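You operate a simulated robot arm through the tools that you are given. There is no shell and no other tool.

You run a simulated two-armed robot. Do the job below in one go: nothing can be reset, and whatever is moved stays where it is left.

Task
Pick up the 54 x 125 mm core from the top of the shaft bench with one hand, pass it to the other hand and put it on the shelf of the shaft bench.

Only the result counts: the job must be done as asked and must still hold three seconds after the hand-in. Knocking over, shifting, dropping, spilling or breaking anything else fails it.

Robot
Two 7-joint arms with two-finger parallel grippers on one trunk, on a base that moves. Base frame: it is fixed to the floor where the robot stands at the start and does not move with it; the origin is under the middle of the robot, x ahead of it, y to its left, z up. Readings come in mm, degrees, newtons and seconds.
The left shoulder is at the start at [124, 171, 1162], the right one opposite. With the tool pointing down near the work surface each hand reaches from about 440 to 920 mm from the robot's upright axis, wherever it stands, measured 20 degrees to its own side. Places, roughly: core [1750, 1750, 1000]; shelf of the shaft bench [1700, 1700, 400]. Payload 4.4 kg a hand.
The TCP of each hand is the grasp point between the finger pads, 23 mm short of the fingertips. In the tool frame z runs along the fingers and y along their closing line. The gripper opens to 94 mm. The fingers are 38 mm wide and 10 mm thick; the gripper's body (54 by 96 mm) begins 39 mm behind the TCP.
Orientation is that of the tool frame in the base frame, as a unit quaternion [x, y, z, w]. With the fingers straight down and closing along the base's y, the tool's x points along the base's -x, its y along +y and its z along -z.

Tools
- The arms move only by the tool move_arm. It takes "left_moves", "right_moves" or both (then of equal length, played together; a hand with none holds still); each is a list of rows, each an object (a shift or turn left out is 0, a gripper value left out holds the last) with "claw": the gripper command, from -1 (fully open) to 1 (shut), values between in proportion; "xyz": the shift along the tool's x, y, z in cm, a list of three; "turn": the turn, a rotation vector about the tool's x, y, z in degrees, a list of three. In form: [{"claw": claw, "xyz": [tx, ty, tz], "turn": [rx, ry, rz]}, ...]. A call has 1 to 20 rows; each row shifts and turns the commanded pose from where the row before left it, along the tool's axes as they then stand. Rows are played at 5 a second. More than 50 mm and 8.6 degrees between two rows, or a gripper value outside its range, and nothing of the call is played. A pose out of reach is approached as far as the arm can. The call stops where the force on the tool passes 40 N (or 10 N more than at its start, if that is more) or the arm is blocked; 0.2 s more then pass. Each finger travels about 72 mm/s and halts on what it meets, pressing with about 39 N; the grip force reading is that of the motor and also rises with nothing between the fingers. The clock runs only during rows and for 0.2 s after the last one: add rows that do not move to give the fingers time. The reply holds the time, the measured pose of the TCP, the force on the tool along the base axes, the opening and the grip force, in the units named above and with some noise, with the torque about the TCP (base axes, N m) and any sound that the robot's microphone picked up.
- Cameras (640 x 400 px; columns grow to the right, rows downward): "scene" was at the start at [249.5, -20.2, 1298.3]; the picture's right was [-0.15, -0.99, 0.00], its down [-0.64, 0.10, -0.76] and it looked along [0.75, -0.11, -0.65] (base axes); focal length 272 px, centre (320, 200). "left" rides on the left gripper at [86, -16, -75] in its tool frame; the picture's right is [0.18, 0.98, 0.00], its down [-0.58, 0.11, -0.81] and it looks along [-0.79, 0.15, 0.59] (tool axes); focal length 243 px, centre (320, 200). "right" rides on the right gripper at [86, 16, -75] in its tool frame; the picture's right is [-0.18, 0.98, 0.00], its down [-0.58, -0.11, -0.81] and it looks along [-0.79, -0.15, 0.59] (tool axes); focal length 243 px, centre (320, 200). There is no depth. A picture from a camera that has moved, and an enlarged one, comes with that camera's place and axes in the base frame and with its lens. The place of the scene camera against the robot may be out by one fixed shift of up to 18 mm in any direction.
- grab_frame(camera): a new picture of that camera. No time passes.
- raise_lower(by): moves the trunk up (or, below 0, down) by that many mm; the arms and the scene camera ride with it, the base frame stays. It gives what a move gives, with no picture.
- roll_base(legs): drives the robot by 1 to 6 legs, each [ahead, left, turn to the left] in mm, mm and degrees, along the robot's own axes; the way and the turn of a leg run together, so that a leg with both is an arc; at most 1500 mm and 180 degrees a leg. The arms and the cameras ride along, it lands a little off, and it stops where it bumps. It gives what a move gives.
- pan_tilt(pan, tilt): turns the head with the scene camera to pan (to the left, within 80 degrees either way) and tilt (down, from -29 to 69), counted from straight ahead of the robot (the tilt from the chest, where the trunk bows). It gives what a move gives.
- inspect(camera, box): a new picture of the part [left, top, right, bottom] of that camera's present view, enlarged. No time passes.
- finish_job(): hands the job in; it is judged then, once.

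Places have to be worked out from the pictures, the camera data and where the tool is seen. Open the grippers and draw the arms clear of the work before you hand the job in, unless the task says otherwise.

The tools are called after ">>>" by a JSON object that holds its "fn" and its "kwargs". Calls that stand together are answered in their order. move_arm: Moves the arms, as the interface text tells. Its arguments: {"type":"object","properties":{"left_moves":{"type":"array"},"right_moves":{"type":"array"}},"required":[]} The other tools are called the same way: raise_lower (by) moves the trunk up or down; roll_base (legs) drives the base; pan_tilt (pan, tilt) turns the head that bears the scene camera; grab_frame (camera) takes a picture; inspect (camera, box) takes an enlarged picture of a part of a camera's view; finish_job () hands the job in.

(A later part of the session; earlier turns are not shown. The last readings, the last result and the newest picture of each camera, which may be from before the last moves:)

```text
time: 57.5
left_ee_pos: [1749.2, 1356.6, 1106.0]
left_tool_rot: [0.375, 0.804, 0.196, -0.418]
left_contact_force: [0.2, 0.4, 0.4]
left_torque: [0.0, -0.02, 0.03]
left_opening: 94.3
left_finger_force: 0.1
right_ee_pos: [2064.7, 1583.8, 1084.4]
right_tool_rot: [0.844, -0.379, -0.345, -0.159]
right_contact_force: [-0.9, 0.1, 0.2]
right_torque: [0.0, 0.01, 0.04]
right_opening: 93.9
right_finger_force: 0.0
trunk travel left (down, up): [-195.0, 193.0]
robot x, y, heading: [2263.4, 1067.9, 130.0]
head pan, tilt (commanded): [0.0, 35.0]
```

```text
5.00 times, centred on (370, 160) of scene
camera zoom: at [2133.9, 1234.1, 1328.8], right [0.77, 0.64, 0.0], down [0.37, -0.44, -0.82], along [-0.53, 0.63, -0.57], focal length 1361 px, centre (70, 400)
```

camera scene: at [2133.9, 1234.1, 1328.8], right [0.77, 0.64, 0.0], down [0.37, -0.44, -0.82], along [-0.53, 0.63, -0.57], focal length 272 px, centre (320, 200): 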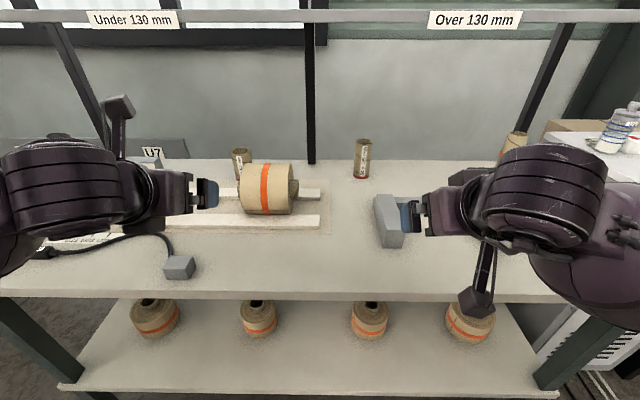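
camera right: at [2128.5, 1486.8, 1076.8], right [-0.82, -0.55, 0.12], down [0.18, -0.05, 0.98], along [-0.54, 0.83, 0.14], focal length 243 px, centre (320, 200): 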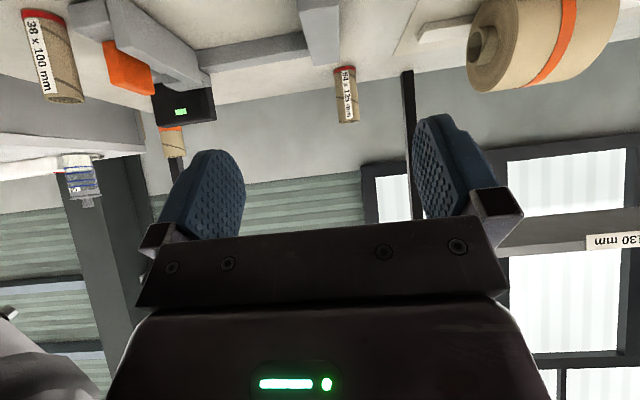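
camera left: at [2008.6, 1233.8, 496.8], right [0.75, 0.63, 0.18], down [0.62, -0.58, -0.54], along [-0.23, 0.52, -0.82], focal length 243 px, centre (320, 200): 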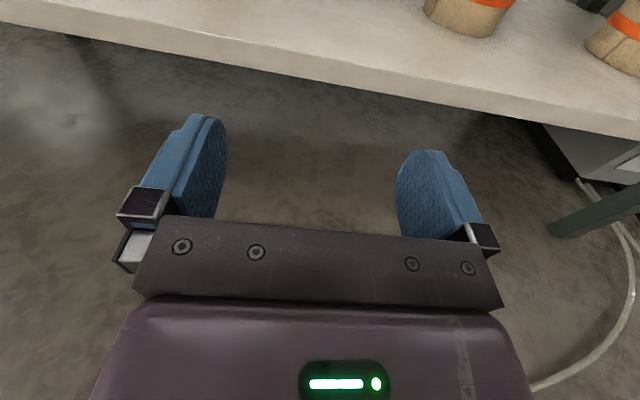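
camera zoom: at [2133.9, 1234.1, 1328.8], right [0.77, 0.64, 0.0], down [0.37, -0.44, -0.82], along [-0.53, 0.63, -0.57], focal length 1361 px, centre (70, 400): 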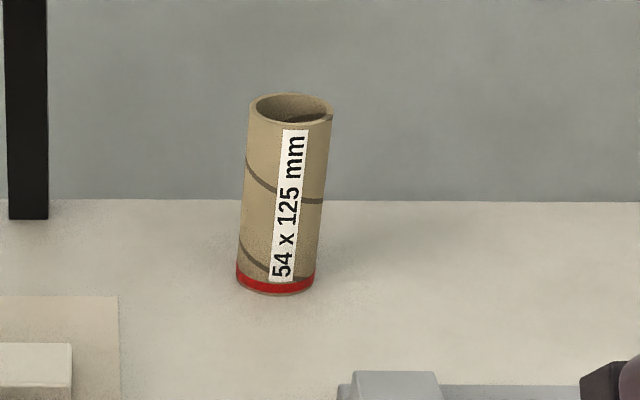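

The core is now fixed at about (1711, 1956), base z≈851, top ≈976. I move the right hand along a straight line toward a pre-grasp point 100 mm short of the core along the tool axis, first 8 of 10 steps to check reach.

>>> {"fn": "move_arm", "kwargs": {"right_moves": [{"claw": -1, "xyz": [-2.7, 0.194, 3.526]}, {"xyz": [-2.7, 0.194, 3.526]}, {"xyz": [-2.7, 0.194, 3.526]}, {"xyz": [-2.7, 0.194, 3.526]}, {"xyz": [-2.7, 0.194, 3.526]}, {"xyz": [-2.7, 0.194, 3.526]}, {"xyz": [-2.7, 0.194, 3.526]}, {"xyz": [-2.7, 0.194, 3.526]}]}}

>>> {"fn": "grab_frame", "kwargs": {"camera": "scene"}}

>>> {"fn": "grab_frame", "kwargs": {"camera": "right"}}

```text
time: 59.3
left_ee_pos: [1748.2, 1354.6, 1105.4]
left_tool_rot: [0.374, 0.806, 0.194, -0.417]
left_contact_force: [-0.7, 1.1, 0.8]
left_torque: [0.02, 0.0, 0.01]
left_opening: 93.8
left_finger_force: 0.0
right_ee_pos: [1820.2, 1838.8, 1036.8]
right_tool_rot: [0.844, -0.378, -0.346, -0.16]
right_contact_force: [-0.1, 0.7, -0.8]
right_torque: [0.03, -0.01, 0.01]
right_opening: 94.1
right_finger_force: 0.1
trunk travel left (down, up): [-195.0, 193.0]
robot x, y, heading: [2265.0, 1068.7, 129.8]
head pan, tilt (commanded): [0.0, 35.0]
```

```text
taken
camera scene: at [2133.3, 1233.7, 1328.7], right [0.77, 0.64, 0.0], down [0.37, -0.44, -0.82], along [-0.53, 0.63, -0.57], focal length 272 px, centre (320, 200)
```

scene: 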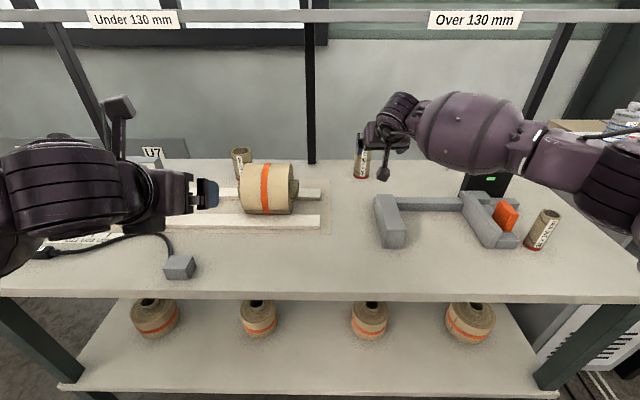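

```text
taken
camera right: at [1883.7, 1740.9, 1030.1], right [-0.82, -0.56, 0.12], down [0.18, -0.05, 0.98], along [-0.54, 0.83, 0.14], focal length 243 px, centre (320, 200)
```

right: 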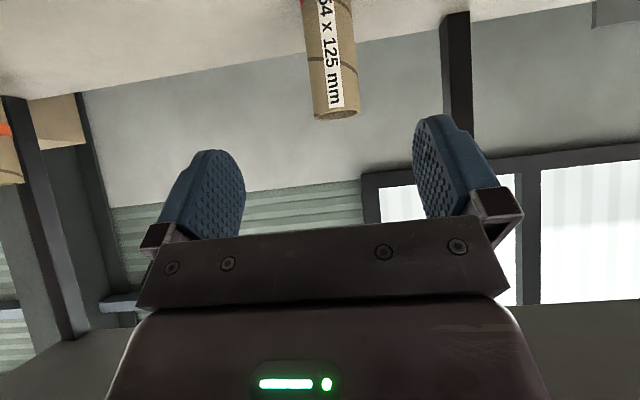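

Reach is fine. I enlarge the core in the right camera from this closer place to refine the lateral alignment before going in.

>>> {"fn": "inspect", "kwargs": {"camera": "right", "box": [270, 0, 400, 130]}}

>>> {"fn": "inspect", "kwargs": {"camera": "scene", "box": [330, 80, 650, 260]}}

```text
3.08 times, centred on (335, 65) of right
camera zoom: at [1883.7, 1740.9, 1030.1], right [-0.82, -0.56, 0.12], down [0.18, -0.05, 0.98], along [-0.54, 0.83, 0.14], focal length 746 px, centre (274, 615)
```

zoom: 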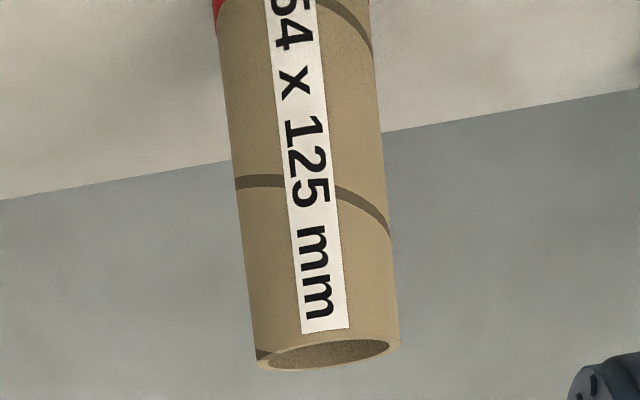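

```text
refused: 650 is not a number from 0 to 640
```

The refined core place is about (1703, 1963) with top z≈975. I move to 90 mm short of the grasp along the tool axis, then check the alignment between the fingers.

>>> {"fn": "move_arm", "kwargs": {"right_moves": [{"xyz": [-1.97, 0.207, 2.94]}, {"xyz": [-1.97, 0.207, 2.94]}, {"xyz": [-1.97, 0.207, 2.94]}]}}

>>> {"fn": "grab_frame", "kwargs": {"camera": "right"}}

>>> {"fn": "inspect", "kwargs": {"camera": "scene", "box": [330, 80, 640, 260]}}

```text
time: 60.1
left_ee_pos: [1749.6, 1356.4, 1106.5]
left_tool_rot: [0.375, 0.804, 0.194, -0.418]
left_contact_force: [0.8, 1.0, -0.2]
left_torque: [-0.06, -0.01, 0.05]
left_opening: 94.1
left_finger_force: 0.0
right_ee_pos: [1756.9, 1902.8, 1018.7]
right_tool_rot: [0.844, -0.376, -0.348, -0.156]
right_contact_force: [-0.2, -0.9, -0.7]
right_torque: [0.07, -0.04, -0.04]
right_opening: 94.0
right_finger_force: 0.0
right hand out of reach, approached as far as the arm can: row 3
trunk travel left (down, up): [-195.0, 193.0]
robot x, y, heading: [2269.2, 1072.9, 130.0]
head pan, tilt (commanded): [0.0, 35.0]
```

```text
taken
camera right: at [1820.7, 1806.3, 1010.4], right [-0.82, -0.56, 0.13], down [0.18, -0.04, 0.98], along [-0.54, 0.83, 0.14], focal length 243 px, centre (320, 200)
```

right: 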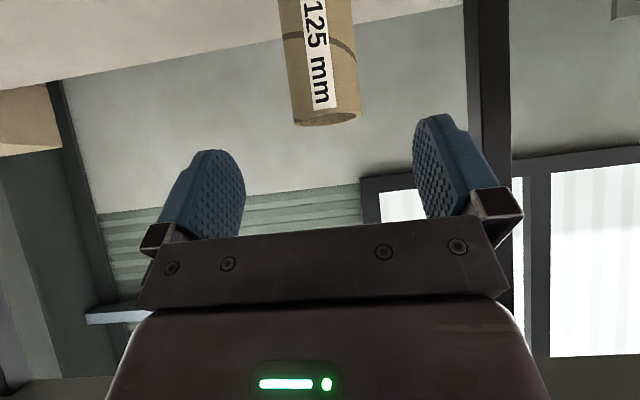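

```text
2.06 times, centred on (485, 170) of scene
camera zoom: at [2135.6, 1234.8, 1328.9], right [0.77, 0.64, 0.0], down [0.37, -0.44, -0.82], along [-0.53, 0.63, -0.57], focal length 562 px, centre (-21, 262)
```

zoom: 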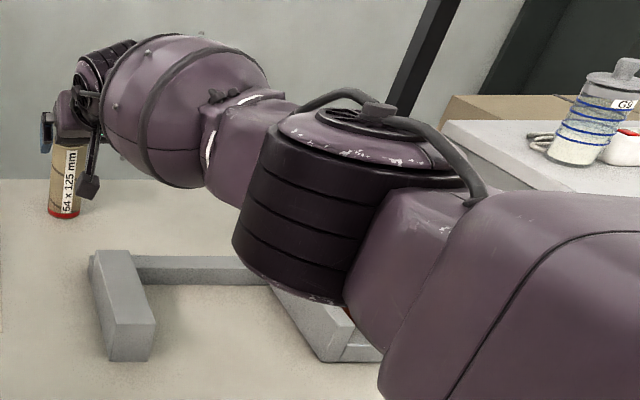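

The arm hit its reach limit about 10 mm short of the pre-grasp. I draw the right hand back up along its axis, then move the base closer by 100 mm.

>>> {"fn": "move_arm", "kwargs": {"right_moves": [{"xyz": [0, 0, -4.3]}, {"xyz": [0, 0, -4.3]}, {"xyz": [0, 0, -4.3]}, {"xyz": [0, 0, -4.3]}]}}

>>> {"fn": "roll_base", "kwargs": {"legs": [[100, 0, 0]]}}

>>> {"fn": "grab_frame", "kwargs": {"camera": "right"}}

>>> {"fn": "grab_frame", "kwargs": {"camera": "scene"}}

```text
time: 61.1
left_ee_pos: [1749.3, 1355.1, 1106.6]
left_tool_rot: [0.374, 0.804, 0.195, -0.418]
left_contact_force: [0.1, -0.5, 0.1]
left_torque: [0.02, 0.0, -0.01]
left_opening: 93.7
left_finger_force: 0.1
right_ee_pos: [1837.8, 1810.2, 1144.0]
right_tool_rot: [0.843, -0.378, -0.347, -0.159]
right_contact_force: [0.5, -0.7, -0.3]
right_torque: [0.02, 0.01, -0.01]
right_opening: 94.2
right_finger_force: 0.0
trunk travel left (down, up): [-195.0, 193.0]
robot x, y, heading: [2261.6, 1070.8, 129.9]
head pan, tilt (commanded): [0.0, 35.0]
```

```text
time: 62.2
left_ee_pos: [1682.7, 1432.8, 1104.5]
left_tool_rot: [0.373, 0.805, 0.194, -0.418]
left_contact_force: [-0.8, -1.1, -0.8]
left_torque: [-0.01, 0.0, 0.01]
left_opening: 94.1
left_finger_force: 0.0
right_ee_pos: [1768.4, 1888.2, 1141.3]
right_tool_rot: [0.844, -0.377, -0.347, -0.158]
right_contact_force: [-0.3, -0.4, 0.3]
right_torque: [0.03, 0.01, -0.03]
right_opening: 94.1
right_finger_force: 0.1
trunk travel left (down, up): [-195.0, 193.0]
robot x, y, heading: [2192.9, 1148.7, 130.3]
head pan, tilt (commanded): [0.0, 35.0]
```

```text
taken
camera right: at [1833.0, 1791.2, 1133.5], right [-0.82, -0.56, 0.12], down [0.18, -0.05, 0.98], along [-0.54, 0.83, 0.14], focal length 243 px, centre (320, 200)
```

right: 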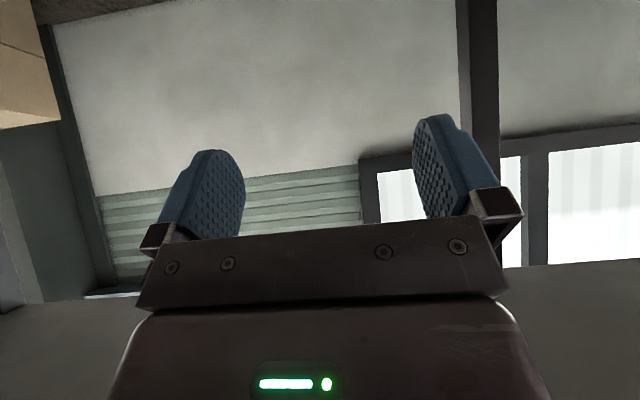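

```text
taken
camera scene: at [2068.1, 1311.1, 1328.9], right [0.76, 0.64, 0.0], down [0.37, -0.44, -0.82], along [-0.53, 0.63, -0.57], focal length 272 px, centre (320, 200)
```

scene: 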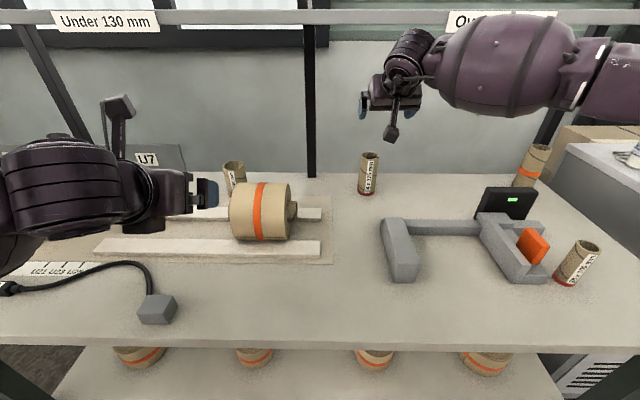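

The base moved in freely. Now I lower the right hand to the pre-grasp point 90 mm short of the core along the tool axis.

>>> {"fn": "move_arm", "kwargs": {"right_moves": [{"xyz": [1.63, 0, 2.8]}, {"xyz": [1.63, 0, 2.8]}, {"xyz": [1.63, 0, 2.8]}, {"xyz": [1.63, 0, 2.8]}, {"xyz": [0, 0, 0]}]}}

>>> {"fn": "grab_frame", "kwargs": {"camera": "right"}}

>>> {"fn": "inspect", "kwargs": {"camera": "scene", "box": [330, 100, 450, 220]}}

```text
time: 63.5
left_ee_pos: [1683.8, 1430.1, 1106.4]
left_tool_rot: [0.373, 0.805, 0.193, -0.418]
left_contact_force: [-0.1, -1.0, -0.4]
left_torque: [-0.02, 0.01, -0.04]
left_opening: 94.1
left_finger_force: 0.0
right_ee_pos: [1747.1, 1912.5, 1018.4]
right_tool_rot: [0.844, -0.377, -0.347, -0.159]
right_contact_force: [-0.5, 0.3, -0.2]
right_torque: [-0.02, 0.03, 0.02]
right_opening: 94.2
right_finger_force: 0.0
trunk travel left (down, up): [-195.0, 193.0]
robot x, y, heading: [2195.4, 1146.7, 130.3]
head pan, tilt (commanded): [0.0, 35.0]
```

```text
taken
camera right: at [1811.1, 1814.8, 1009.7], right [-0.82, -0.56, 0.12], down [0.18, -0.05, 0.98], along [-0.54, 0.83, 0.14], focal length 243 px, centre (320, 200)
```

right: 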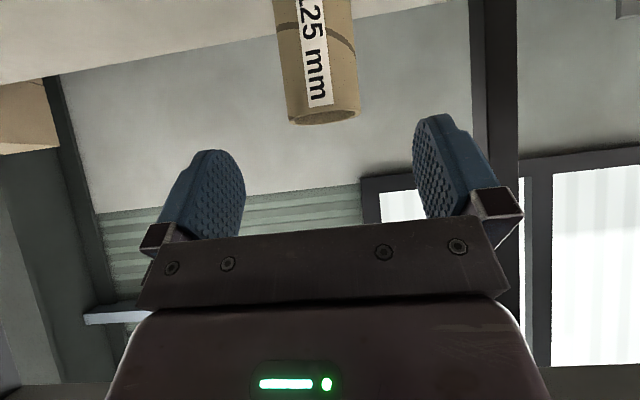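

```text
3.33 times, centred on (390, 160) of scene
camera zoom: at [2069.0, 1310.2, 1329.2], right [0.76, 0.64, 0.0], down [0.37, -0.44, -0.82], along [-0.53, 0.63, -0.57], focal length 907 px, centre (87, 333)
```

zoom: 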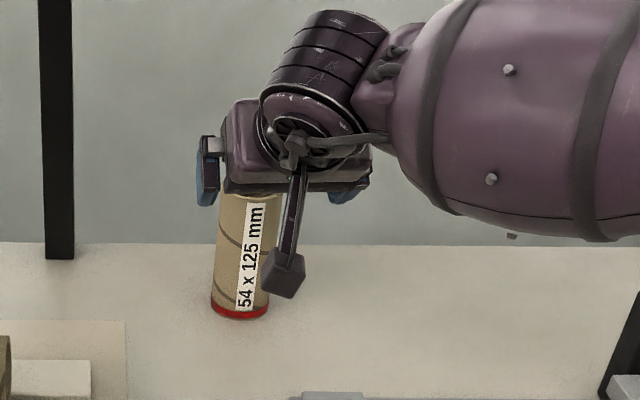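

I enlarge the core's top in the right camera for a final alignment check.

>>> {"fn": "inspect", "kwargs": {"camera": "right", "box": [250, 20, 400, 140]}}

```text
3.33 times, centred on (325, 80) of right
camera zoom: at [1811.1, 1814.8, 1009.7], right [-0.82, -0.56, 0.12], down [0.18, -0.05, 0.98], along [-0.54, 0.83, 0.14], focal length 809 px, centre (303, 600)
```

zoom: 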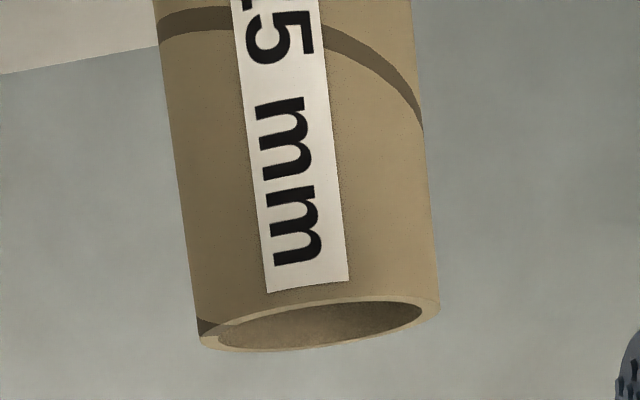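

Core top centre now reads (1700, 1964, 975), almost exactly on the tool axis. I advance 94.6 mm along the tool axis in small steps with the fingers open.

>>> {"fn": "move_arm", "kwargs": {"right_moves": [{"xyz": [0, 0.02, 1.9]}, {"xyz": [0, 0.02, 1.9]}, {"xyz": [0, 0.02, 1.9]}, {"xyz": [0, 0.02, 1.9]}, {"xyz": [0, 0.03, 1.86]}, {"xyz": [0, 0, 0]}]}}

>>> {"fn": "grab_frame", "kwargs": {"camera": "right"}}

>>> {"fn": "inspect", "kwargs": {"camera": "scene", "box": [330, 100, 450, 220]}}

```text
time: 64.8
left_ee_pos: [1682.8, 1431.3, 1107.3]
left_tool_rot: [0.374, 0.805, 0.194, -0.418]
left_contact_force: [1.3, -0.4, 0.1]
left_torque: [0.02, -0.01, -0.01]
left_opening: 93.9
left_finger_force: 0.0
right_ee_pos: [1701.9, 1962.6, 948.1]
right_tool_rot: [0.844, -0.377, -0.347, -0.158]
right_contact_force: [-0.8, -0.2, 0.3]
right_torque: [-0.01, 0.01, 0.0]
right_opening: 94.2
right_finger_force: 0.0
trunk travel left (down, up): [-195.0, 193.0]
robot x, y, heading: [2200.8, 1151.0, 130.0]
head pan, tilt (commanded): [0.0, 35.0]
```

```text
taken
camera right: at [1766.2, 1865.8, 941.4], right [-0.82, -0.56, 0.12], down [0.18, -0.05, 0.98], along [-0.54, 0.83, 0.14], focal length 243 px, centre (320, 200)
```

right: 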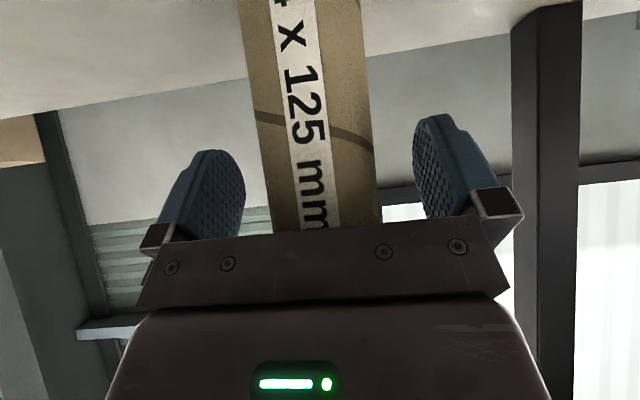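

```text
3.33 times, centred on (390, 160) of scene
camera zoom: at [2069.2, 1310.6, 1329.1], right [0.76, 0.64, 0.0], down [0.37, -0.44, -0.82], along [-0.53, 0.63, -0.57], focal length 907 px, centre (87, 333)
```

zoom: 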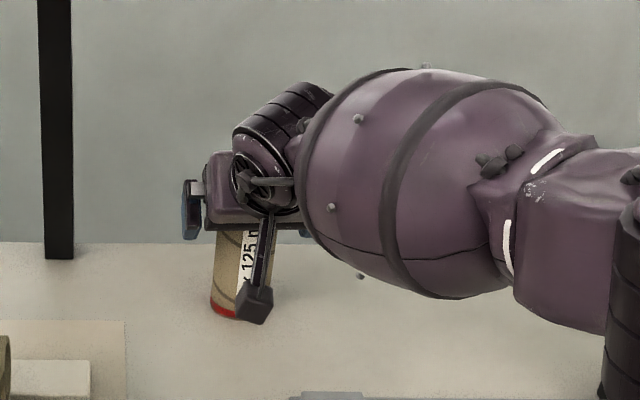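

The core stands between the fingers with no contact force. I close the right gripper and give it time.

>>> {"fn": "move_arm", "kwargs": {"right_moves": [{"claw": 1}, {"claw": 1}, {"claw": 1}, {"claw": 1}, {"claw": 1}]}}

>>> {"fn": "grab_frame", "kwargs": {"camera": "right"}}

```text
time: 66.0
left_ee_pos: [1682.6, 1432.7, 1105.8]
left_tool_rot: [0.373, 0.805, 0.193, -0.418]
left_contact_force: [-0.5, 0.5, 0.8]
left_torque: [-0.02, 0.0, 0.01]
left_opening: 94.0
left_finger_force: 0.0
right_ee_pos: [1701.9, 1962.6, 949.1]
right_tool_rot: [0.844, -0.377, -0.346, -0.159]
right_contact_force: [-0.6, 0.1, 0.5]
right_torque: [-0.03, 0.02, 0.04]
right_opening: 52.8
right_finger_force: 38.3
trunk travel left (down, up): [-195.0, 193.0]
robot x, y, heading: [2197.6, 1150.8, 130.1]
head pan, tilt (commanded): [0.0, 35.0]
```

```text
taken
camera right: at [1765.7, 1865.4, 940.8], right [-0.82, -0.56, 0.12], down [0.18, -0.05, 0.98], along [-0.54, 0.83, 0.14], focal length 243 px, centre (320, 200)
```

right: 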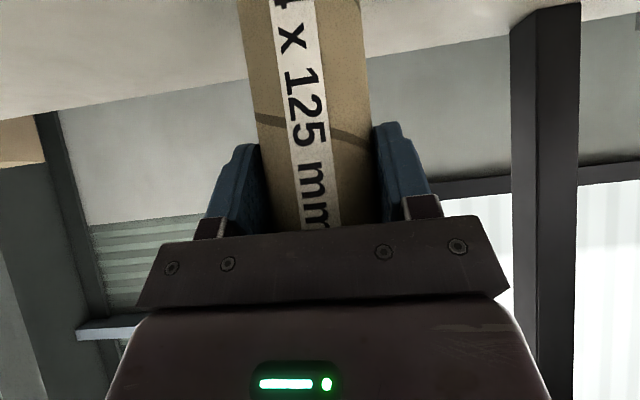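

The grip reads 52.8 mm at 38 N, so the core is held. I lift straight up gently, first slowly, then more.

>>> {"fn": "move_arm", "kwargs": {"right_moves": [{"xyz": [-0.7, 0, -0.71]}, {"xyz": [-0.7, 0, -0.71]}, {"xyz": [-1.4, 0, -1.42]}, {"xyz": [-1.4, 0, -1.42]}, {"xyz": [-1.4, 0, -1.42]}, {"xyz": [-1.4, 0, -1.42]}, {"xyz": [-1.4, 0, -1.42]}, {"xyz": [-1.4, 0, -1.42]}]}}

>>> {"fn": "grab_frame", "kwargs": {"camera": "right"}}

>>> {"fn": "grab_frame", "kwargs": {"camera": "scene"}}

```text
time: 67.8
left_ee_pos: [1683.4, 1431.1, 1106.9]
left_tool_rot: [0.374, 0.805, 0.194, -0.418]
left_contact_force: [0.1, -0.1, 1.1]
left_torque: [0.02, 0.02, 0.01]
left_opening: 93.9
left_finger_force: 0.1
right_ee_pos: [1704.2, 1962.0, 1088.5]
right_tool_rot: [0.844, -0.377, -0.347, -0.159]
right_contact_force: [0.4, -0.8, -1.7]
right_torque: [0.02, 0.0, -0.01]
right_opening: 52.9
right_finger_force: 39.0
trunk travel left (down, up): [-195.0, 193.0]
robot x, y, heading: [2193.2, 1151.0, 130.2]
head pan, tilt (commanded): [0.0, 35.0]
```

```text
taken
camera right: at [1768.6, 1864.6, 1081.4], right [-0.82, -0.56, 0.12], down [0.18, -0.05, 0.98], along [-0.54, 0.83, 0.14], focal length 243 px, centre (320, 200)
```

right: 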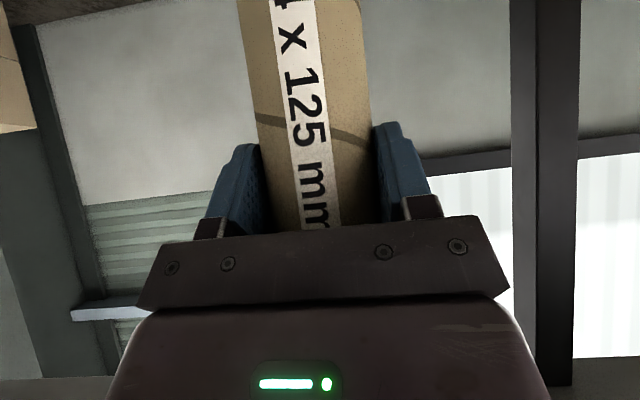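

```text
taken
camera scene: at [2068.9, 1310.3, 1329.1], right [0.76, 0.64, 0.0], down [0.37, -0.44, -0.82], along [-0.53, 0.63, -0.57], focal length 272 px, centre (320, 200)
```

scene: 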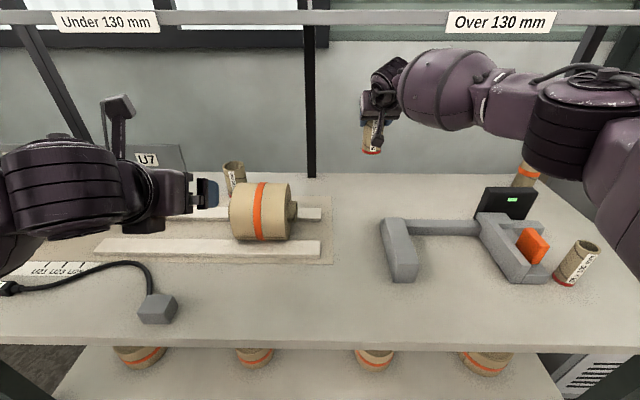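

The core is lifted about 140 mm and hangs steadily. I back the base away from the bench by 320 mm to get room for the hand-over.

>>> {"fn": "roll_base", "kwargs": {"legs": [[-320, 0, 0]]}}

>>> {"fn": "grab_frame", "kwargs": {"camera": "scene"}}

```text
time: 70.0
left_ee_pos: [1894.5, 1177.0, 1105.1]
left_tool_rot: [0.371, 0.806, 0.193, -0.419]
left_contact_force: [-0.3, 0.3, 0.6]
left_torque: [-0.01, 0.02, -0.01]
left_opening: 94.0
left_finger_force: 0.0
right_ee_pos: [1911.6, 1707.1, 1087.7]
right_tool_rot: [0.846, -0.375, -0.346, -0.157]
right_contact_force: [0.4, -1.5, -0.8]
right_torque: [-0.06, -0.01, 0.01]
right_opening: 52.9
right_finger_force: 38.8
trunk travel left (down, up): [-195.0, 193.0]
robot x, y, heading: [2410.8, 899.8, 130.6]
head pan, tilt (commanded): [0.0, 35.0]
```

```text
taken
camera scene: at [2280.8, 1058.7, 1329.0], right [0.76, 0.65, 0.0], down [0.37, -0.44, -0.82], along [-0.53, 0.62, -0.57], focal length 272 px, centre (320, 200)
```

scene: 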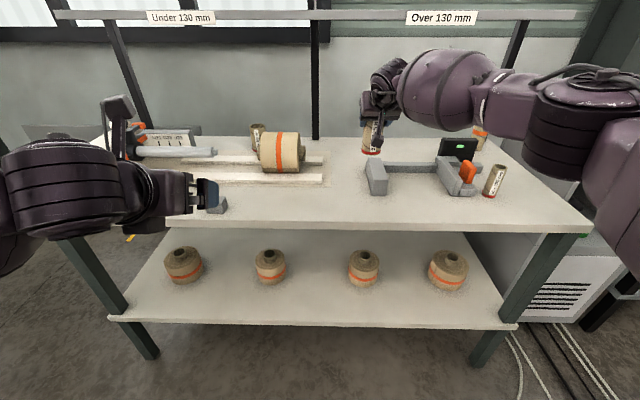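

The robot stands about 790 mm from the bench front. I retract the right hand 300 mm straight back toward the robot at constant height.

>>> {"fn": "move_arm", "kwargs": {"right_moves": [{"xyz": [3.05, 0.13, -3.01]}, {"xyz": [3.05, 0.13, -3.01]}, {"xyz": [3.05, 0.13, -3.01]}, {"xyz": [3.05, 0.13, -3.01]}, {"xyz": [3.05, 0.13, -3.01]}, {"xyz": [3.05, 0.13, -3.01]}, {"xyz": [3.05, 0.13, -3.01]}]}}

>>> {"fn": "grab_frame", "kwargs": {"camera": "scene"}}

```text
time: 71.6
left_ee_pos: [1894.1, 1177.7, 1107.0]
left_tool_rot: [0.37, 0.806, 0.193, -0.419]
left_contact_force: [0.3, 0.0, 0.0]
left_torque: [0.02, 0.04, -0.01]
left_opening: 94.2
left_finger_force: 0.0
right_ee_pos: [2107.0, 1480.5, 1086.5]
right_tool_rot: [0.846, -0.374, -0.347, -0.156]
right_contact_force: [0.0, 0.8, 0.1]
right_torque: [0.0, 0.01, -0.04]
right_opening: 53.0
right_finger_force: 39.0
trunk travel left (down, up): [-195.0, 193.0]
robot x, y, heading: [2410.1, 896.1, 130.5]
head pan, tilt (commanded): [0.0, 35.0]
```

```text
taken
camera scene: at [2281.0, 1058.8, 1329.1], right [0.76, 0.65, 0.0], down [0.37, -0.44, -0.82], along [-0.53, 0.62, -0.57], focal length 272 px, centre (320, 200)
```

scene: 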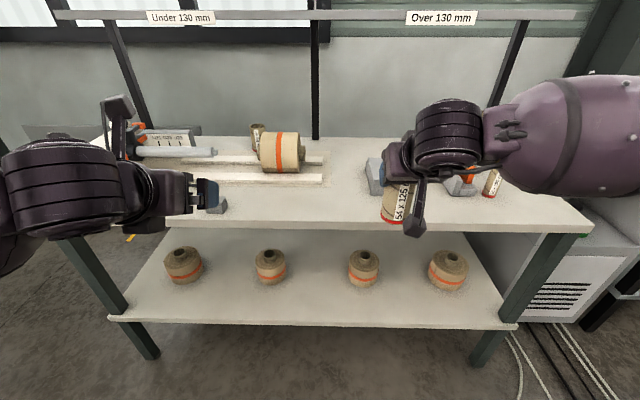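

The core is clear of the bench. Now I yaw the right hand 60° to the left about the vertical, while the left hand goes 110 mm ahead and levels out.

>>> {"fn": "move_arm", "kwargs": {"left_moves": [{"xyz": [2.12, 0, 2.99]}, {"xyz": [2.12, 0, 2.99]}, {"xyz": [2.12, 0, 2.99]}, {"turn": [0, 8, 0]}, {"turn": [0, 8, 0]}, {"turn": [0, 8, 0]}, {"turn": [0, 8, 0]}], "right_moves": [{"turn": [-5.98, -0.05, -6.06]}, {"turn": [-5.98, -0.05, -6.06]}, {"turn": [-5.98, -0.05, -6.06]}, {"turn": [-5.98, -0.05, -6.06]}, {"turn": [-5.98, -0.05, -6.06]}, {"turn": [-5.98, -0.05, -6.06]}, {"turn": [-5.98, -0.05, -6.06]}]}}

>>> {"fn": "grab_frame", "kwargs": {"camera": "scene"}}

```text
time: 73.2
left_ee_pos: [1822.9, 1259.8, 1108.6]
left_tool_rot: [0.303, 0.659, 0.288, -0.625]
left_contact_force: [0.9, -0.1, -0.6]
left_torque: [-0.03, -0.01, -0.02]
left_opening: 94.2
left_finger_force: 0.1
right_ee_pos: [2111.0, 1471.8, 1089.4]
right_tool_rot: [0.923, 0.063, -0.379, 0.015]
right_contact_force: [-0.9, -0.4, -0.5]
right_torque: [0.03, -0.01, -0.06]
right_opening: 53.0
right_finger_force: 39.1
right hand out of reach, approached as far as the arm can: row 7
trunk travel left (down, up): [-195.0, 193.0]
robot x, y, heading: [2410.7, 898.6, 130.7]
head pan, tilt (commanded): [0.0, 35.0]
```

```text
taken
camera scene: at [2280.6, 1057.1, 1329.5], right [0.76, 0.65, 0.0], down [0.37, -0.43, -0.82], along [-0.53, 0.62, -0.57], focal length 272 px, centre (320, 200)
```

scene: 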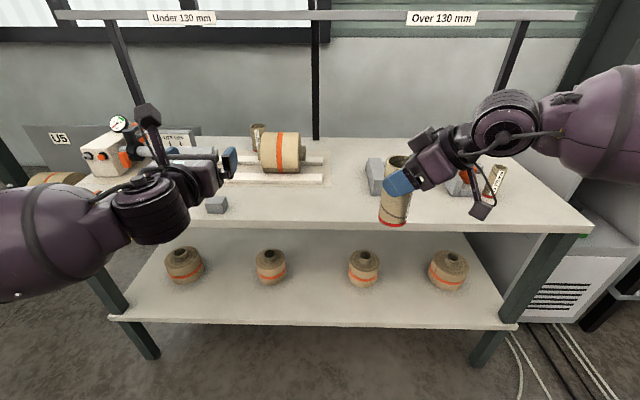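

The core now hangs from the right hand at about 631 mm ahead, 142 mm right, pointing about 55° left; the left hand is level. I shift the right hand 130 mm to the left, in front of the chest, and yaw the left hand 60° to the right.

>>> {"fn": "move_arm", "kwargs": {"left_moves": [{"turn": [-8.49, 0, 0.44]}, {"turn": [-8.49, 0, 0.44]}, {"turn": [-8.49, 0, 0.44]}, {"turn": [-8.49, 0, 0.44]}, {"turn": [-8.49, 0, 0.44]}, {"turn": [-8.49, 0, 0.44]}, {"turn": [-8.49, 0, 0.44]}], "right_moves": [{"xyz": [-1.97, 1.77, 1.89]}, {"xyz": [-1.97, 1.77, 1.89]}, {"xyz": [-1.97, 1.77, 1.89]}, {"xyz": [-1.97, 1.77, 1.89]}, {"xyz": [0, 0, 0]}, {"xyz": [0, 0, 0]}, {"xyz": [0, 0, 0]}]}}

>>> {"fn": "grab_frame", "kwargs": {"camera": "scene"}}

>>> {"fn": "grab_frame", "kwargs": {"camera": "left"}}

```text
time: 74.8
left_ee_pos: [1820.7, 1261.2, 1105.4]
left_tool_rot: [0.59, 0.423, 0.561, -0.399]
left_contact_force: [0.1, 0.1, -0.4]
left_torque: [0.01, -0.01, 0.04]
left_opening: 93.9
left_finger_force: 0.2
right_ee_pos: [2010.4, 1388.9, 1088.7]
right_tool_rot: [0.924, 0.062, -0.378, 0.015]
right_contact_force: [0.0, 0.6, -0.7]
right_torque: [0.0, 0.02, 0.0]
right_opening: 53.0
right_finger_force: 38.8
trunk travel left (down, up): [-195.0, 193.0]
robot x, y, heading: [2413.5, 896.9, 130.6]
head pan, tilt (commanded): [0.0, 35.0]
```

```text
taken
camera scene: at [2280.2, 1059.3, 1328.8], right [0.76, 0.65, 0.0], down [0.37, -0.44, -0.82], along [-0.53, 0.62, -0.57], focal length 272 px, centre (320, 200)
```

scene: 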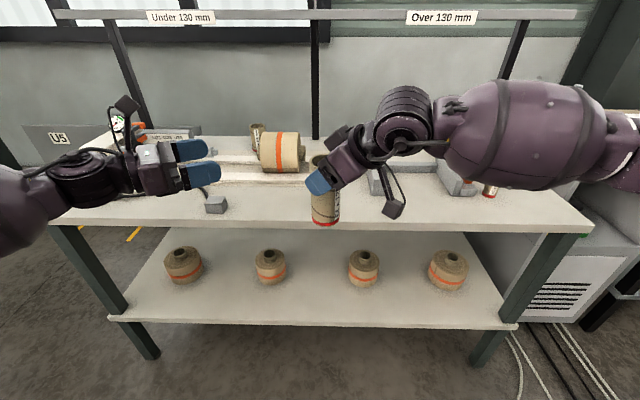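

```text
taken
camera left: at [1783.4, 1200.1, 1195.5], right [0.93, -0.31, 0.19], down [-0.17, -0.83, -0.54], along [0.32, 0.47, -0.82], focal length 243 px, centre (320, 200)
```

left: 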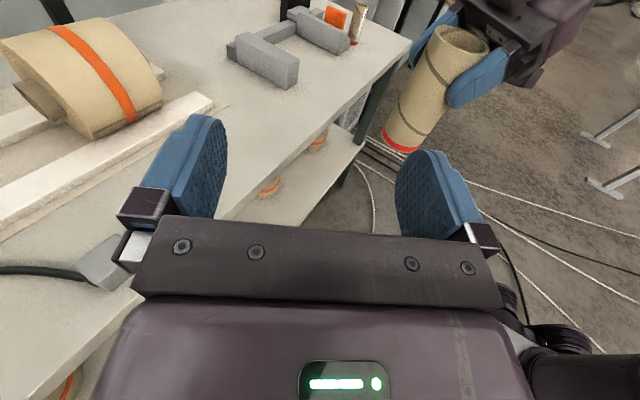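

Both hands are in place: core in front of the chest, left hand level and pointing right-ahead. I enlarge the core in the left camera to verify its exact place in the right grip.

>>> {"fn": "inspect", "kwargs": {"camera": "left", "box": [360, 0, 560, 170]}}

>>> {"fn": "inspect", "kwargs": {"camera": "scene", "box": [270, 110, 430, 240]}}

```text
2.35 times, centred on (460, 85) of left
camera zoom: at [1783.4, 1200.1, 1195.5], right [0.93, -0.31, 0.19], down [-0.17, -0.83, -0.54], along [0.32, 0.47, -0.82], focal length 571 px, centre (-9, 471)
```

zoom: 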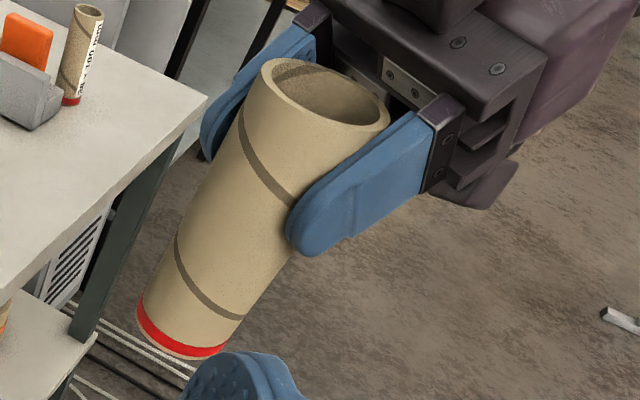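

```text
3.08 times, centred on (350, 175) of scene
camera zoom: at [2280.2, 1059.3, 1328.8], right [0.76, 0.65, 0.0], down [0.37, -0.44, -0.82], along [-0.53, 0.62, -0.57], focal length 838 px, centre (228, 277)
```

zoom: 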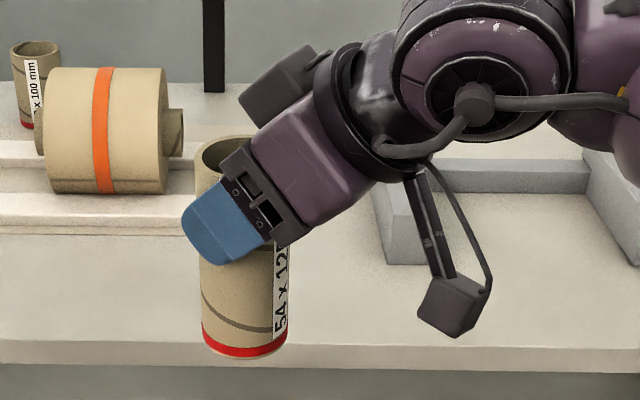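

The left camera confirms the core axis at about (2008.5, 1390) with its bottom near z 991. I turn the left hand a further 17° to the right for more clearance between the wrists and bring it to 130 mm short of the core, 38 mm above the core's bottom.

>>> {"fn": "move_arm", "kwargs": {"left_moves": [{"claw": -1, "turn": [-8.49, 0, 0.44]}, {"turn": [-8.49, 0, 0.44]}, {"xyz": [-1.63, 1.9, 2.21]}, {"xyz": [-1.63, 1.9, 2.21]}, {"xyz": [-1.63, 1.9, 2.21]}, {"xyz": [-1.63, 1.9, 2.21]}, {"xyz": [0, 0, 0]}]}}

>>> {"fn": "grab_frame", "kwargs": {"camera": "left"}}

>>> {"fn": "grab_frame", "kwargs": {"camera": "scene"}}

```text
time: 76.4
left_ee_pos: [1934.5, 1281.2, 1034.9]
left_tool_rot: [0.645, 0.332, 0.613, -0.313]
left_contact_force: [-0.2, 0.1, -0.8]
left_torque: [0.03, -0.03, 0.02]
left_opening: 94.2
left_finger_force: 0.1
right_ee_pos: [2009.7, 1389.6, 1089.3]
right_tool_rot: [0.924, 0.062, -0.377, 0.015]
right_contact_force: [-0.5, -0.5, -0.3]
right_torque: [0.02, 0.01, 0.03]
right_opening: 52.8
right_finger_force: 38.7
trunk travel left (down, up): [-195.0, 193.0]
robot x, y, heading: [2417.0, 897.6, 130.8]
head pan, tilt (commanded): [0.0, 35.0]
```

```text
taken
camera left: at [1879.4, 1235.5, 1125.7], right [0.8, -0.57, 0.19], down [-0.4, -0.74, -0.54], along [0.44, 0.36, -0.82], focal length 243 px, centre (320, 200)
```

left: 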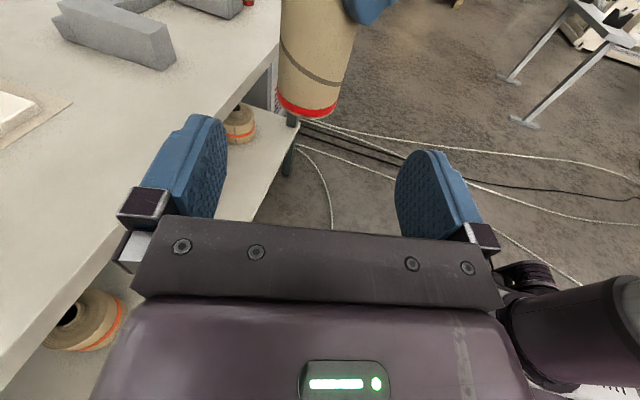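

```text
taken
camera scene: at [2280.5, 1058.8, 1329.0], right [0.76, 0.65, 0.0], down [0.37, -0.44, -0.82], along [-0.53, 0.62, -0.57], focal length 272 px, centre (320, 200)
```

scene: 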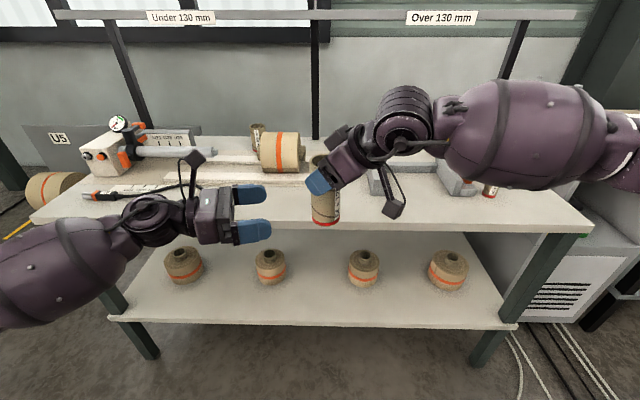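

The left hand is at the pre-approach point, level. I enlarge the core's lower part in the left camera to fine-tune the lateral aim.

>>> {"fn": "inspect", "kwargs": {"camera": "left", "box": [240, 0, 380, 130]}}

```text
3.08 times, centred on (310, 65) of left
camera zoom: at [1879.4, 1235.5, 1125.7], right [0.8, -0.57, 0.19], down [-0.4, -0.74, -0.54], along [0.44, 0.36, -0.82], focal length 746 px, centre (351, 615)
```

zoom: 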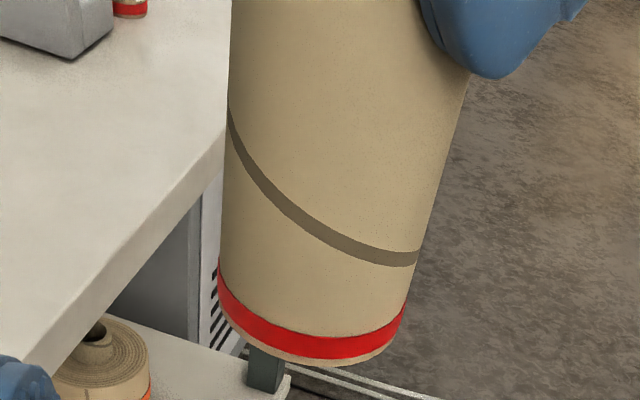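

The core appears about 2-3 mm to the left of my estimate, so I set a 5 mm lateral shift and advance the left hand 79 mm along its axis, then check before the last part.

>>> {"fn": "move_arm", "kwargs": {"left_moves": [{"xyz": [0.03, -0.25, 2.0]}, {"xyz": [0.03, -0.25, 2.0]}, {"xyz": [0.02, 0, 2.0]}, {"xyz": [0.02, 0, 1.9]}, {"xyz": [0, 0, 0]}]}}

>>> {"fn": "grab_frame", "kwargs": {"camera": "left"}}

>>> {"fn": "inspect", "kwargs": {"camera": "scene", "box": [200, 110, 430, 270]}}

```text
time: 77.6
left_ee_pos: [1975.2, 1353.7, 1032.6]
left_tool_rot: [0.646, 0.33, 0.614, -0.312]
left_contact_force: [-0.2, 0.7, -0.5]
left_torque: [0.03, 0.01, 0.0]
left_opening: 94.0
left_finger_force: 0.1
right_ee_pos: [2010.0, 1389.5, 1089.0]
right_tool_rot: [0.924, 0.063, -0.378, 0.016]
right_contact_force: [-0.4, 0.0, -0.7]
right_torque: [0.0, -0.03, 0.0]
right_opening: 52.9
right_finger_force: 38.8
trunk travel left (down, up): [-195.0, 193.0]
robot x, y, heading: [2408.8, 901.5, 130.5]
head pan, tilt (commanded): [0.0, 35.0]
```

```text
taken
camera left: at [1921.6, 1305.5, 1123.9], right [0.8, -0.57, 0.19], down [-0.4, -0.74, -0.54], along [0.44, 0.36, -0.82], focal length 243 px, centre (320, 200)
```

left: 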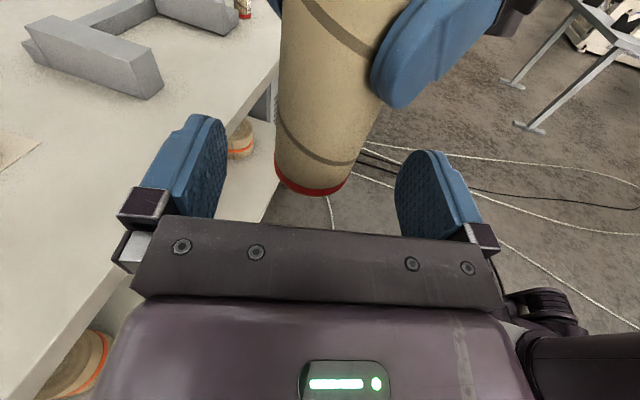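

```text
2.50 times, centred on (315, 190) of scene
camera zoom: at [2280.4, 1058.7, 1329.0], right [0.76, 0.65, 0.0], down [0.37, -0.44, -0.82], along [-0.53, 0.62, -0.57], focal length 680 px, centre (332, 225)
```

zoom: 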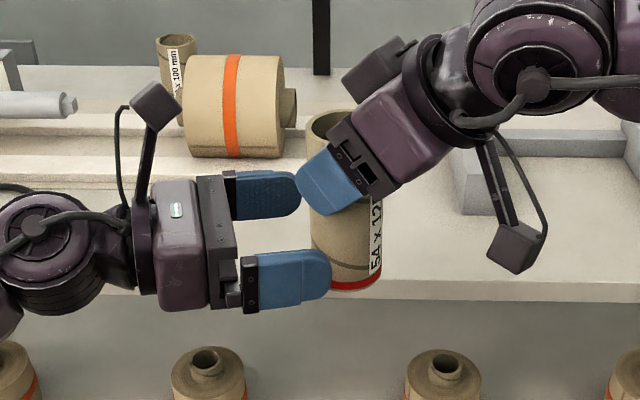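

The fingers are just about to straddle the core. I enlarge the left camera view again for a last lateral check.

>>> {"fn": "inspect", "kwargs": {"camera": "left", "box": [230, 90, 400, 220]}}

```text
3.08 times, centred on (315, 155) of left
camera zoom: at [1921.6, 1305.5, 1123.9], right [0.8, -0.57, 0.19], down [-0.4, -0.74, -0.54], along [0.44, 0.36, -0.82], focal length 746 px, centre (335, 338)
```

zoom: 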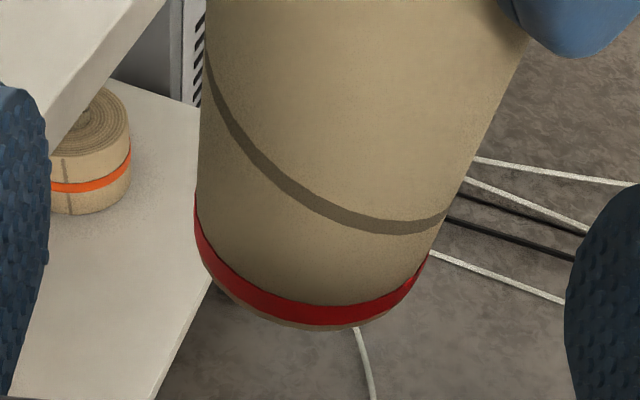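

The core axis reads 0.8 mm off the gripper's mid-plane and about 45 mm ahead. I advance 46 mm, still open.

>>> {"fn": "move_arm", "kwargs": {"left_moves": [{"xyz": [0, 0.04, 1.6]}, {"xyz": [0, 0.04, 1.5]}, {"xyz": [0, 0, 1.5]}, {"xyz": [0, 0, 0]}]}}

>>> {"fn": "grab_frame", "kwargs": {"camera": "left"}}

>>> {"fn": "inspect", "kwargs": {"camera": "scene", "box": [200, 110, 430, 270]}}

```text
time: 78.6
left_ee_pos: [2002.8, 1390.4, 1031.8]
left_tool_rot: [0.645, 0.331, 0.613, -0.313]
left_contact_force: [0.5, 1.0, -0.3]
left_torque: [0.0, -0.02, 0.01]
left_opening: 94.0
left_finger_force: 0.1
right_ee_pos: [2009.8, 1388.8, 1088.9]
right_tool_rot: [0.924, 0.062, -0.377, 0.016]
right_contact_force: [1.0, -0.6, -1.2]
right_torque: [-0.01, 0.01, 0.02]
right_opening: 52.7
right_finger_force: 39.2
trunk travel left (down, up): [-195.0, 193.0]
robot x, y, heading: [2411.7, 900.0, 130.5]
head pan, tilt (commanded): [0.0, 35.0]
```

```text
taken
camera left: at [1948.2, 1343.2, 1122.2], right [0.8, -0.57, 0.19], down [-0.4, -0.74, -0.54], along [0.44, 0.36, -0.82], focal length 243 px, centre (320, 200)
```

left: 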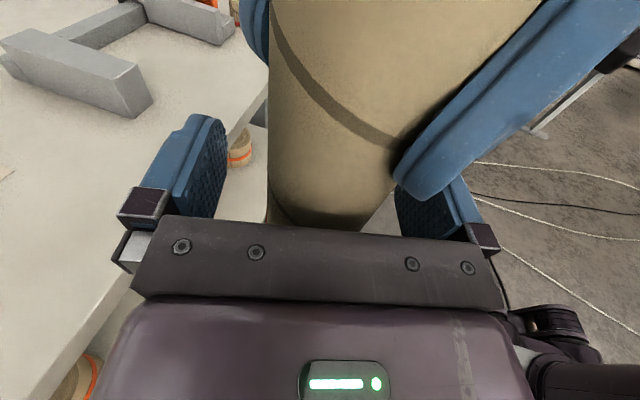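

```text
2.50 times, centred on (315, 190) of scene
camera zoom: at [2280.4, 1058.8, 1329.0], right [0.76, 0.65, 0.0], down [0.37, -0.44, -0.82], along [-0.53, 0.62, -0.57], focal length 680 px, centre (332, 225)
```

zoom: 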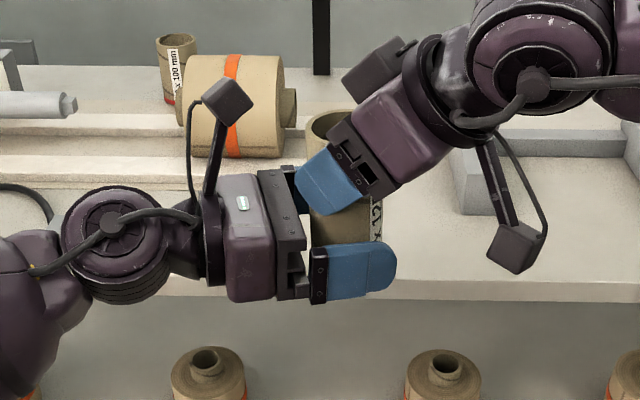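

Nearly there without contact. I check the centring once more in an enlarged left view before closing.

>>> {"fn": "inspect", "kwargs": {"camera": "left", "box": [200, 100, 440, 250]}}

```text
2.67 times, centred on (320, 175) of left
camera zoom: at [1948.2, 1343.2, 1122.2], right [0.8, -0.57, 0.19], down [-0.4, -0.74, -0.54], along [0.44, 0.36, -0.82], focal length 647 px, centre (320, 267)
```

zoom: 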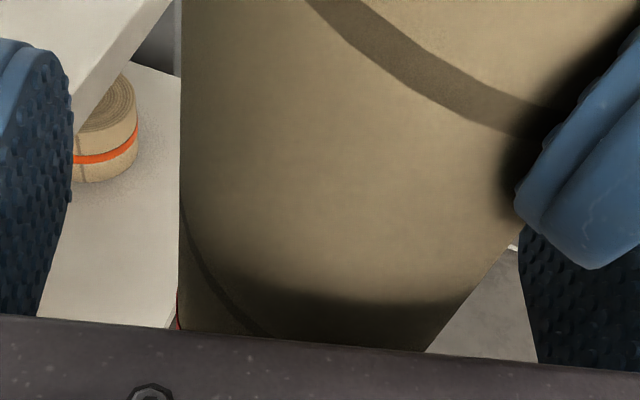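

The core axis is 2.9 mm toward the gripper's +y side and at the right depth. I shift by that and close the left gripper on the core's lower part.

>>> {"fn": "move_arm", "kwargs": {"left_moves": [{"xyz": [0, 0.29, 0]}, {"xyz": [0, 0, 0]}, {"xyz": [0, 0, 0]}, {"claw": 1}, {"claw": 1}, {"claw": 1}, {"claw": 1}, {"claw": 1}]}}

>>> {"fn": "grab_frame", "kwargs": {"camera": "left"}}

>>> {"fn": "inspect", "kwargs": {"camera": "scene", "box": [200, 110, 430, 270]}}

```text
time: 80.4
left_ee_pos: [2004.6, 1386.7, 1033.3]
left_tool_rot: [0.645, 0.331, 0.613, -0.314]
left_contact_force: [-5.2, 4.0, -3.5]
left_torque: [1.11, 0.88, -0.04]
left_opening: 52.6
left_finger_force: 39.1
right_ee_pos: [2010.7, 1388.5, 1089.7]
right_tool_rot: [0.924, 0.062, -0.378, 0.016]
right_contact_force: [5.2, -5.2, 3.9]
right_torque: [-1.36, -1.21, 0.1]
right_opening: 52.7
right_finger_force: 38.8
trunk travel left (down, up): [-195.0, 193.0]
robot x, y, heading: [2409.0, 899.2, 130.9]
head pan, tilt (commanded): [0.0, 35.0]
```

```text
taken
camera left: at [1950.5, 1341.2, 1122.2], right [0.8, -0.57, 0.18], down [-0.4, -0.74, -0.54], along [0.44, 0.36, -0.82], focal length 243 px, centre (320, 200)
```

left: 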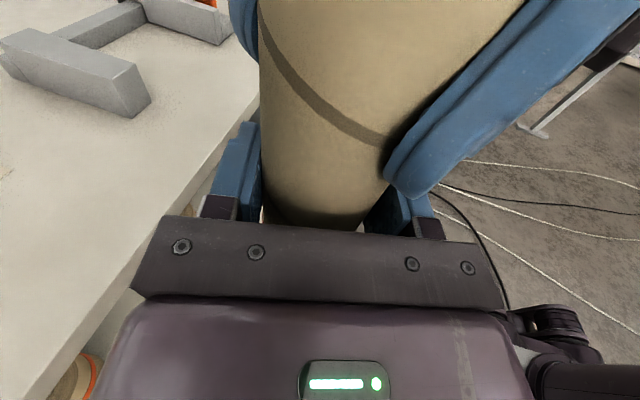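

```text
2.50 times, centred on (315, 190) of scene
camera zoom: at [2280.5, 1059.0, 1328.9], right [0.76, 0.65, 0.0], down [0.37, -0.44, -0.82], along [-0.53, 0.62, -0.57], focal length 680 px, centre (332, 225)
```

zoom: 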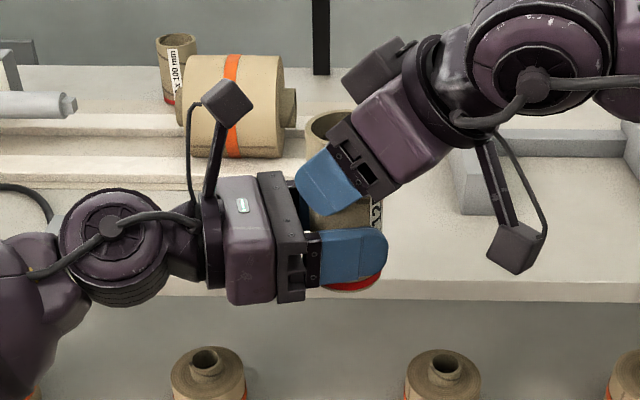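

The left hand holds the core at 39 N with only small forces between the hands. I open the right gripper just enough (to about 66 mm) to release without touching the left palm.

>>> {"fn": "move_arm", "kwargs": {"right_moves": [{"claw": -0.4}, {"claw": -0.4}, {"claw": -0.4}]}}

>>> {"fn": "grab_frame", "kwargs": {"camera": "left"}}

>>> {"fn": "inspect", "kwargs": {"camera": "scene", "box": [200, 110, 430, 270]}}

```text
time: 81.2
left_ee_pos: [2004.8, 1388.3, 1031.3]
left_tool_rot: [0.646, 0.33, 0.614, -0.312]
left_contact_force: [-0.1, -0.6, -0.2]
left_torque: [-0.01, 0.01, -0.04]
left_opening: 50.0
left_finger_force: 39.2
right_ee_pos: [2010.7, 1388.1, 1090.3]
right_tool_rot: [0.924, 0.062, -0.378, 0.016]
right_contact_force: [-0.3, -0.1, 0.4]
right_torque: [0.0, -0.01, 0.0]
right_opening: 65.8
right_finger_force: 0.1
trunk travel left (down, up): [-195.0, 193.0]
robot x, y, heading: [2411.2, 897.8, 130.8]
head pan, tilt (commanded): [0.0, 35.0]
```

```text
taken
camera left: at [1950.8, 1341.2, 1122.3], right [0.8, -0.57, 0.19], down [-0.4, -0.74, -0.54], along [0.44, 0.36, -0.82], focal length 243 px, centre (320, 200)
```

left: 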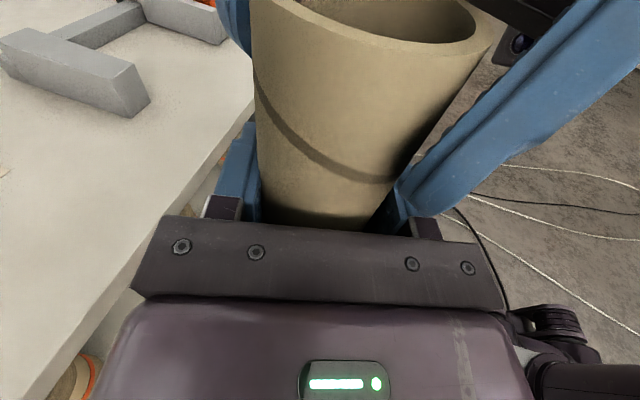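

```text
2.50 times, centred on (315, 190) of scene
camera zoom: at [2280.5, 1059.0, 1328.9], right [0.76, 0.65, 0.0], down [0.37, -0.44, -0.82], along [-0.53, 0.62, -0.57], focal length 680 px, centre (332, 225)
```

zoom: 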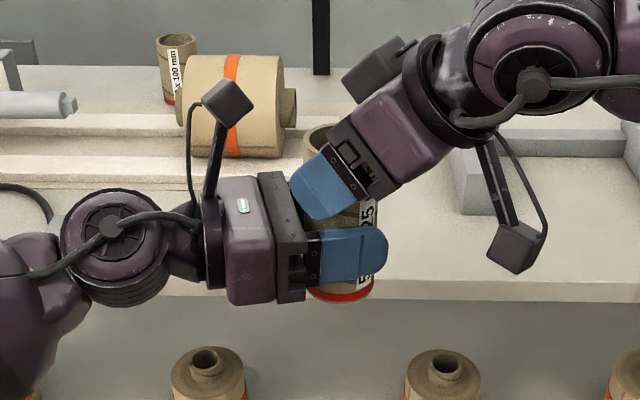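

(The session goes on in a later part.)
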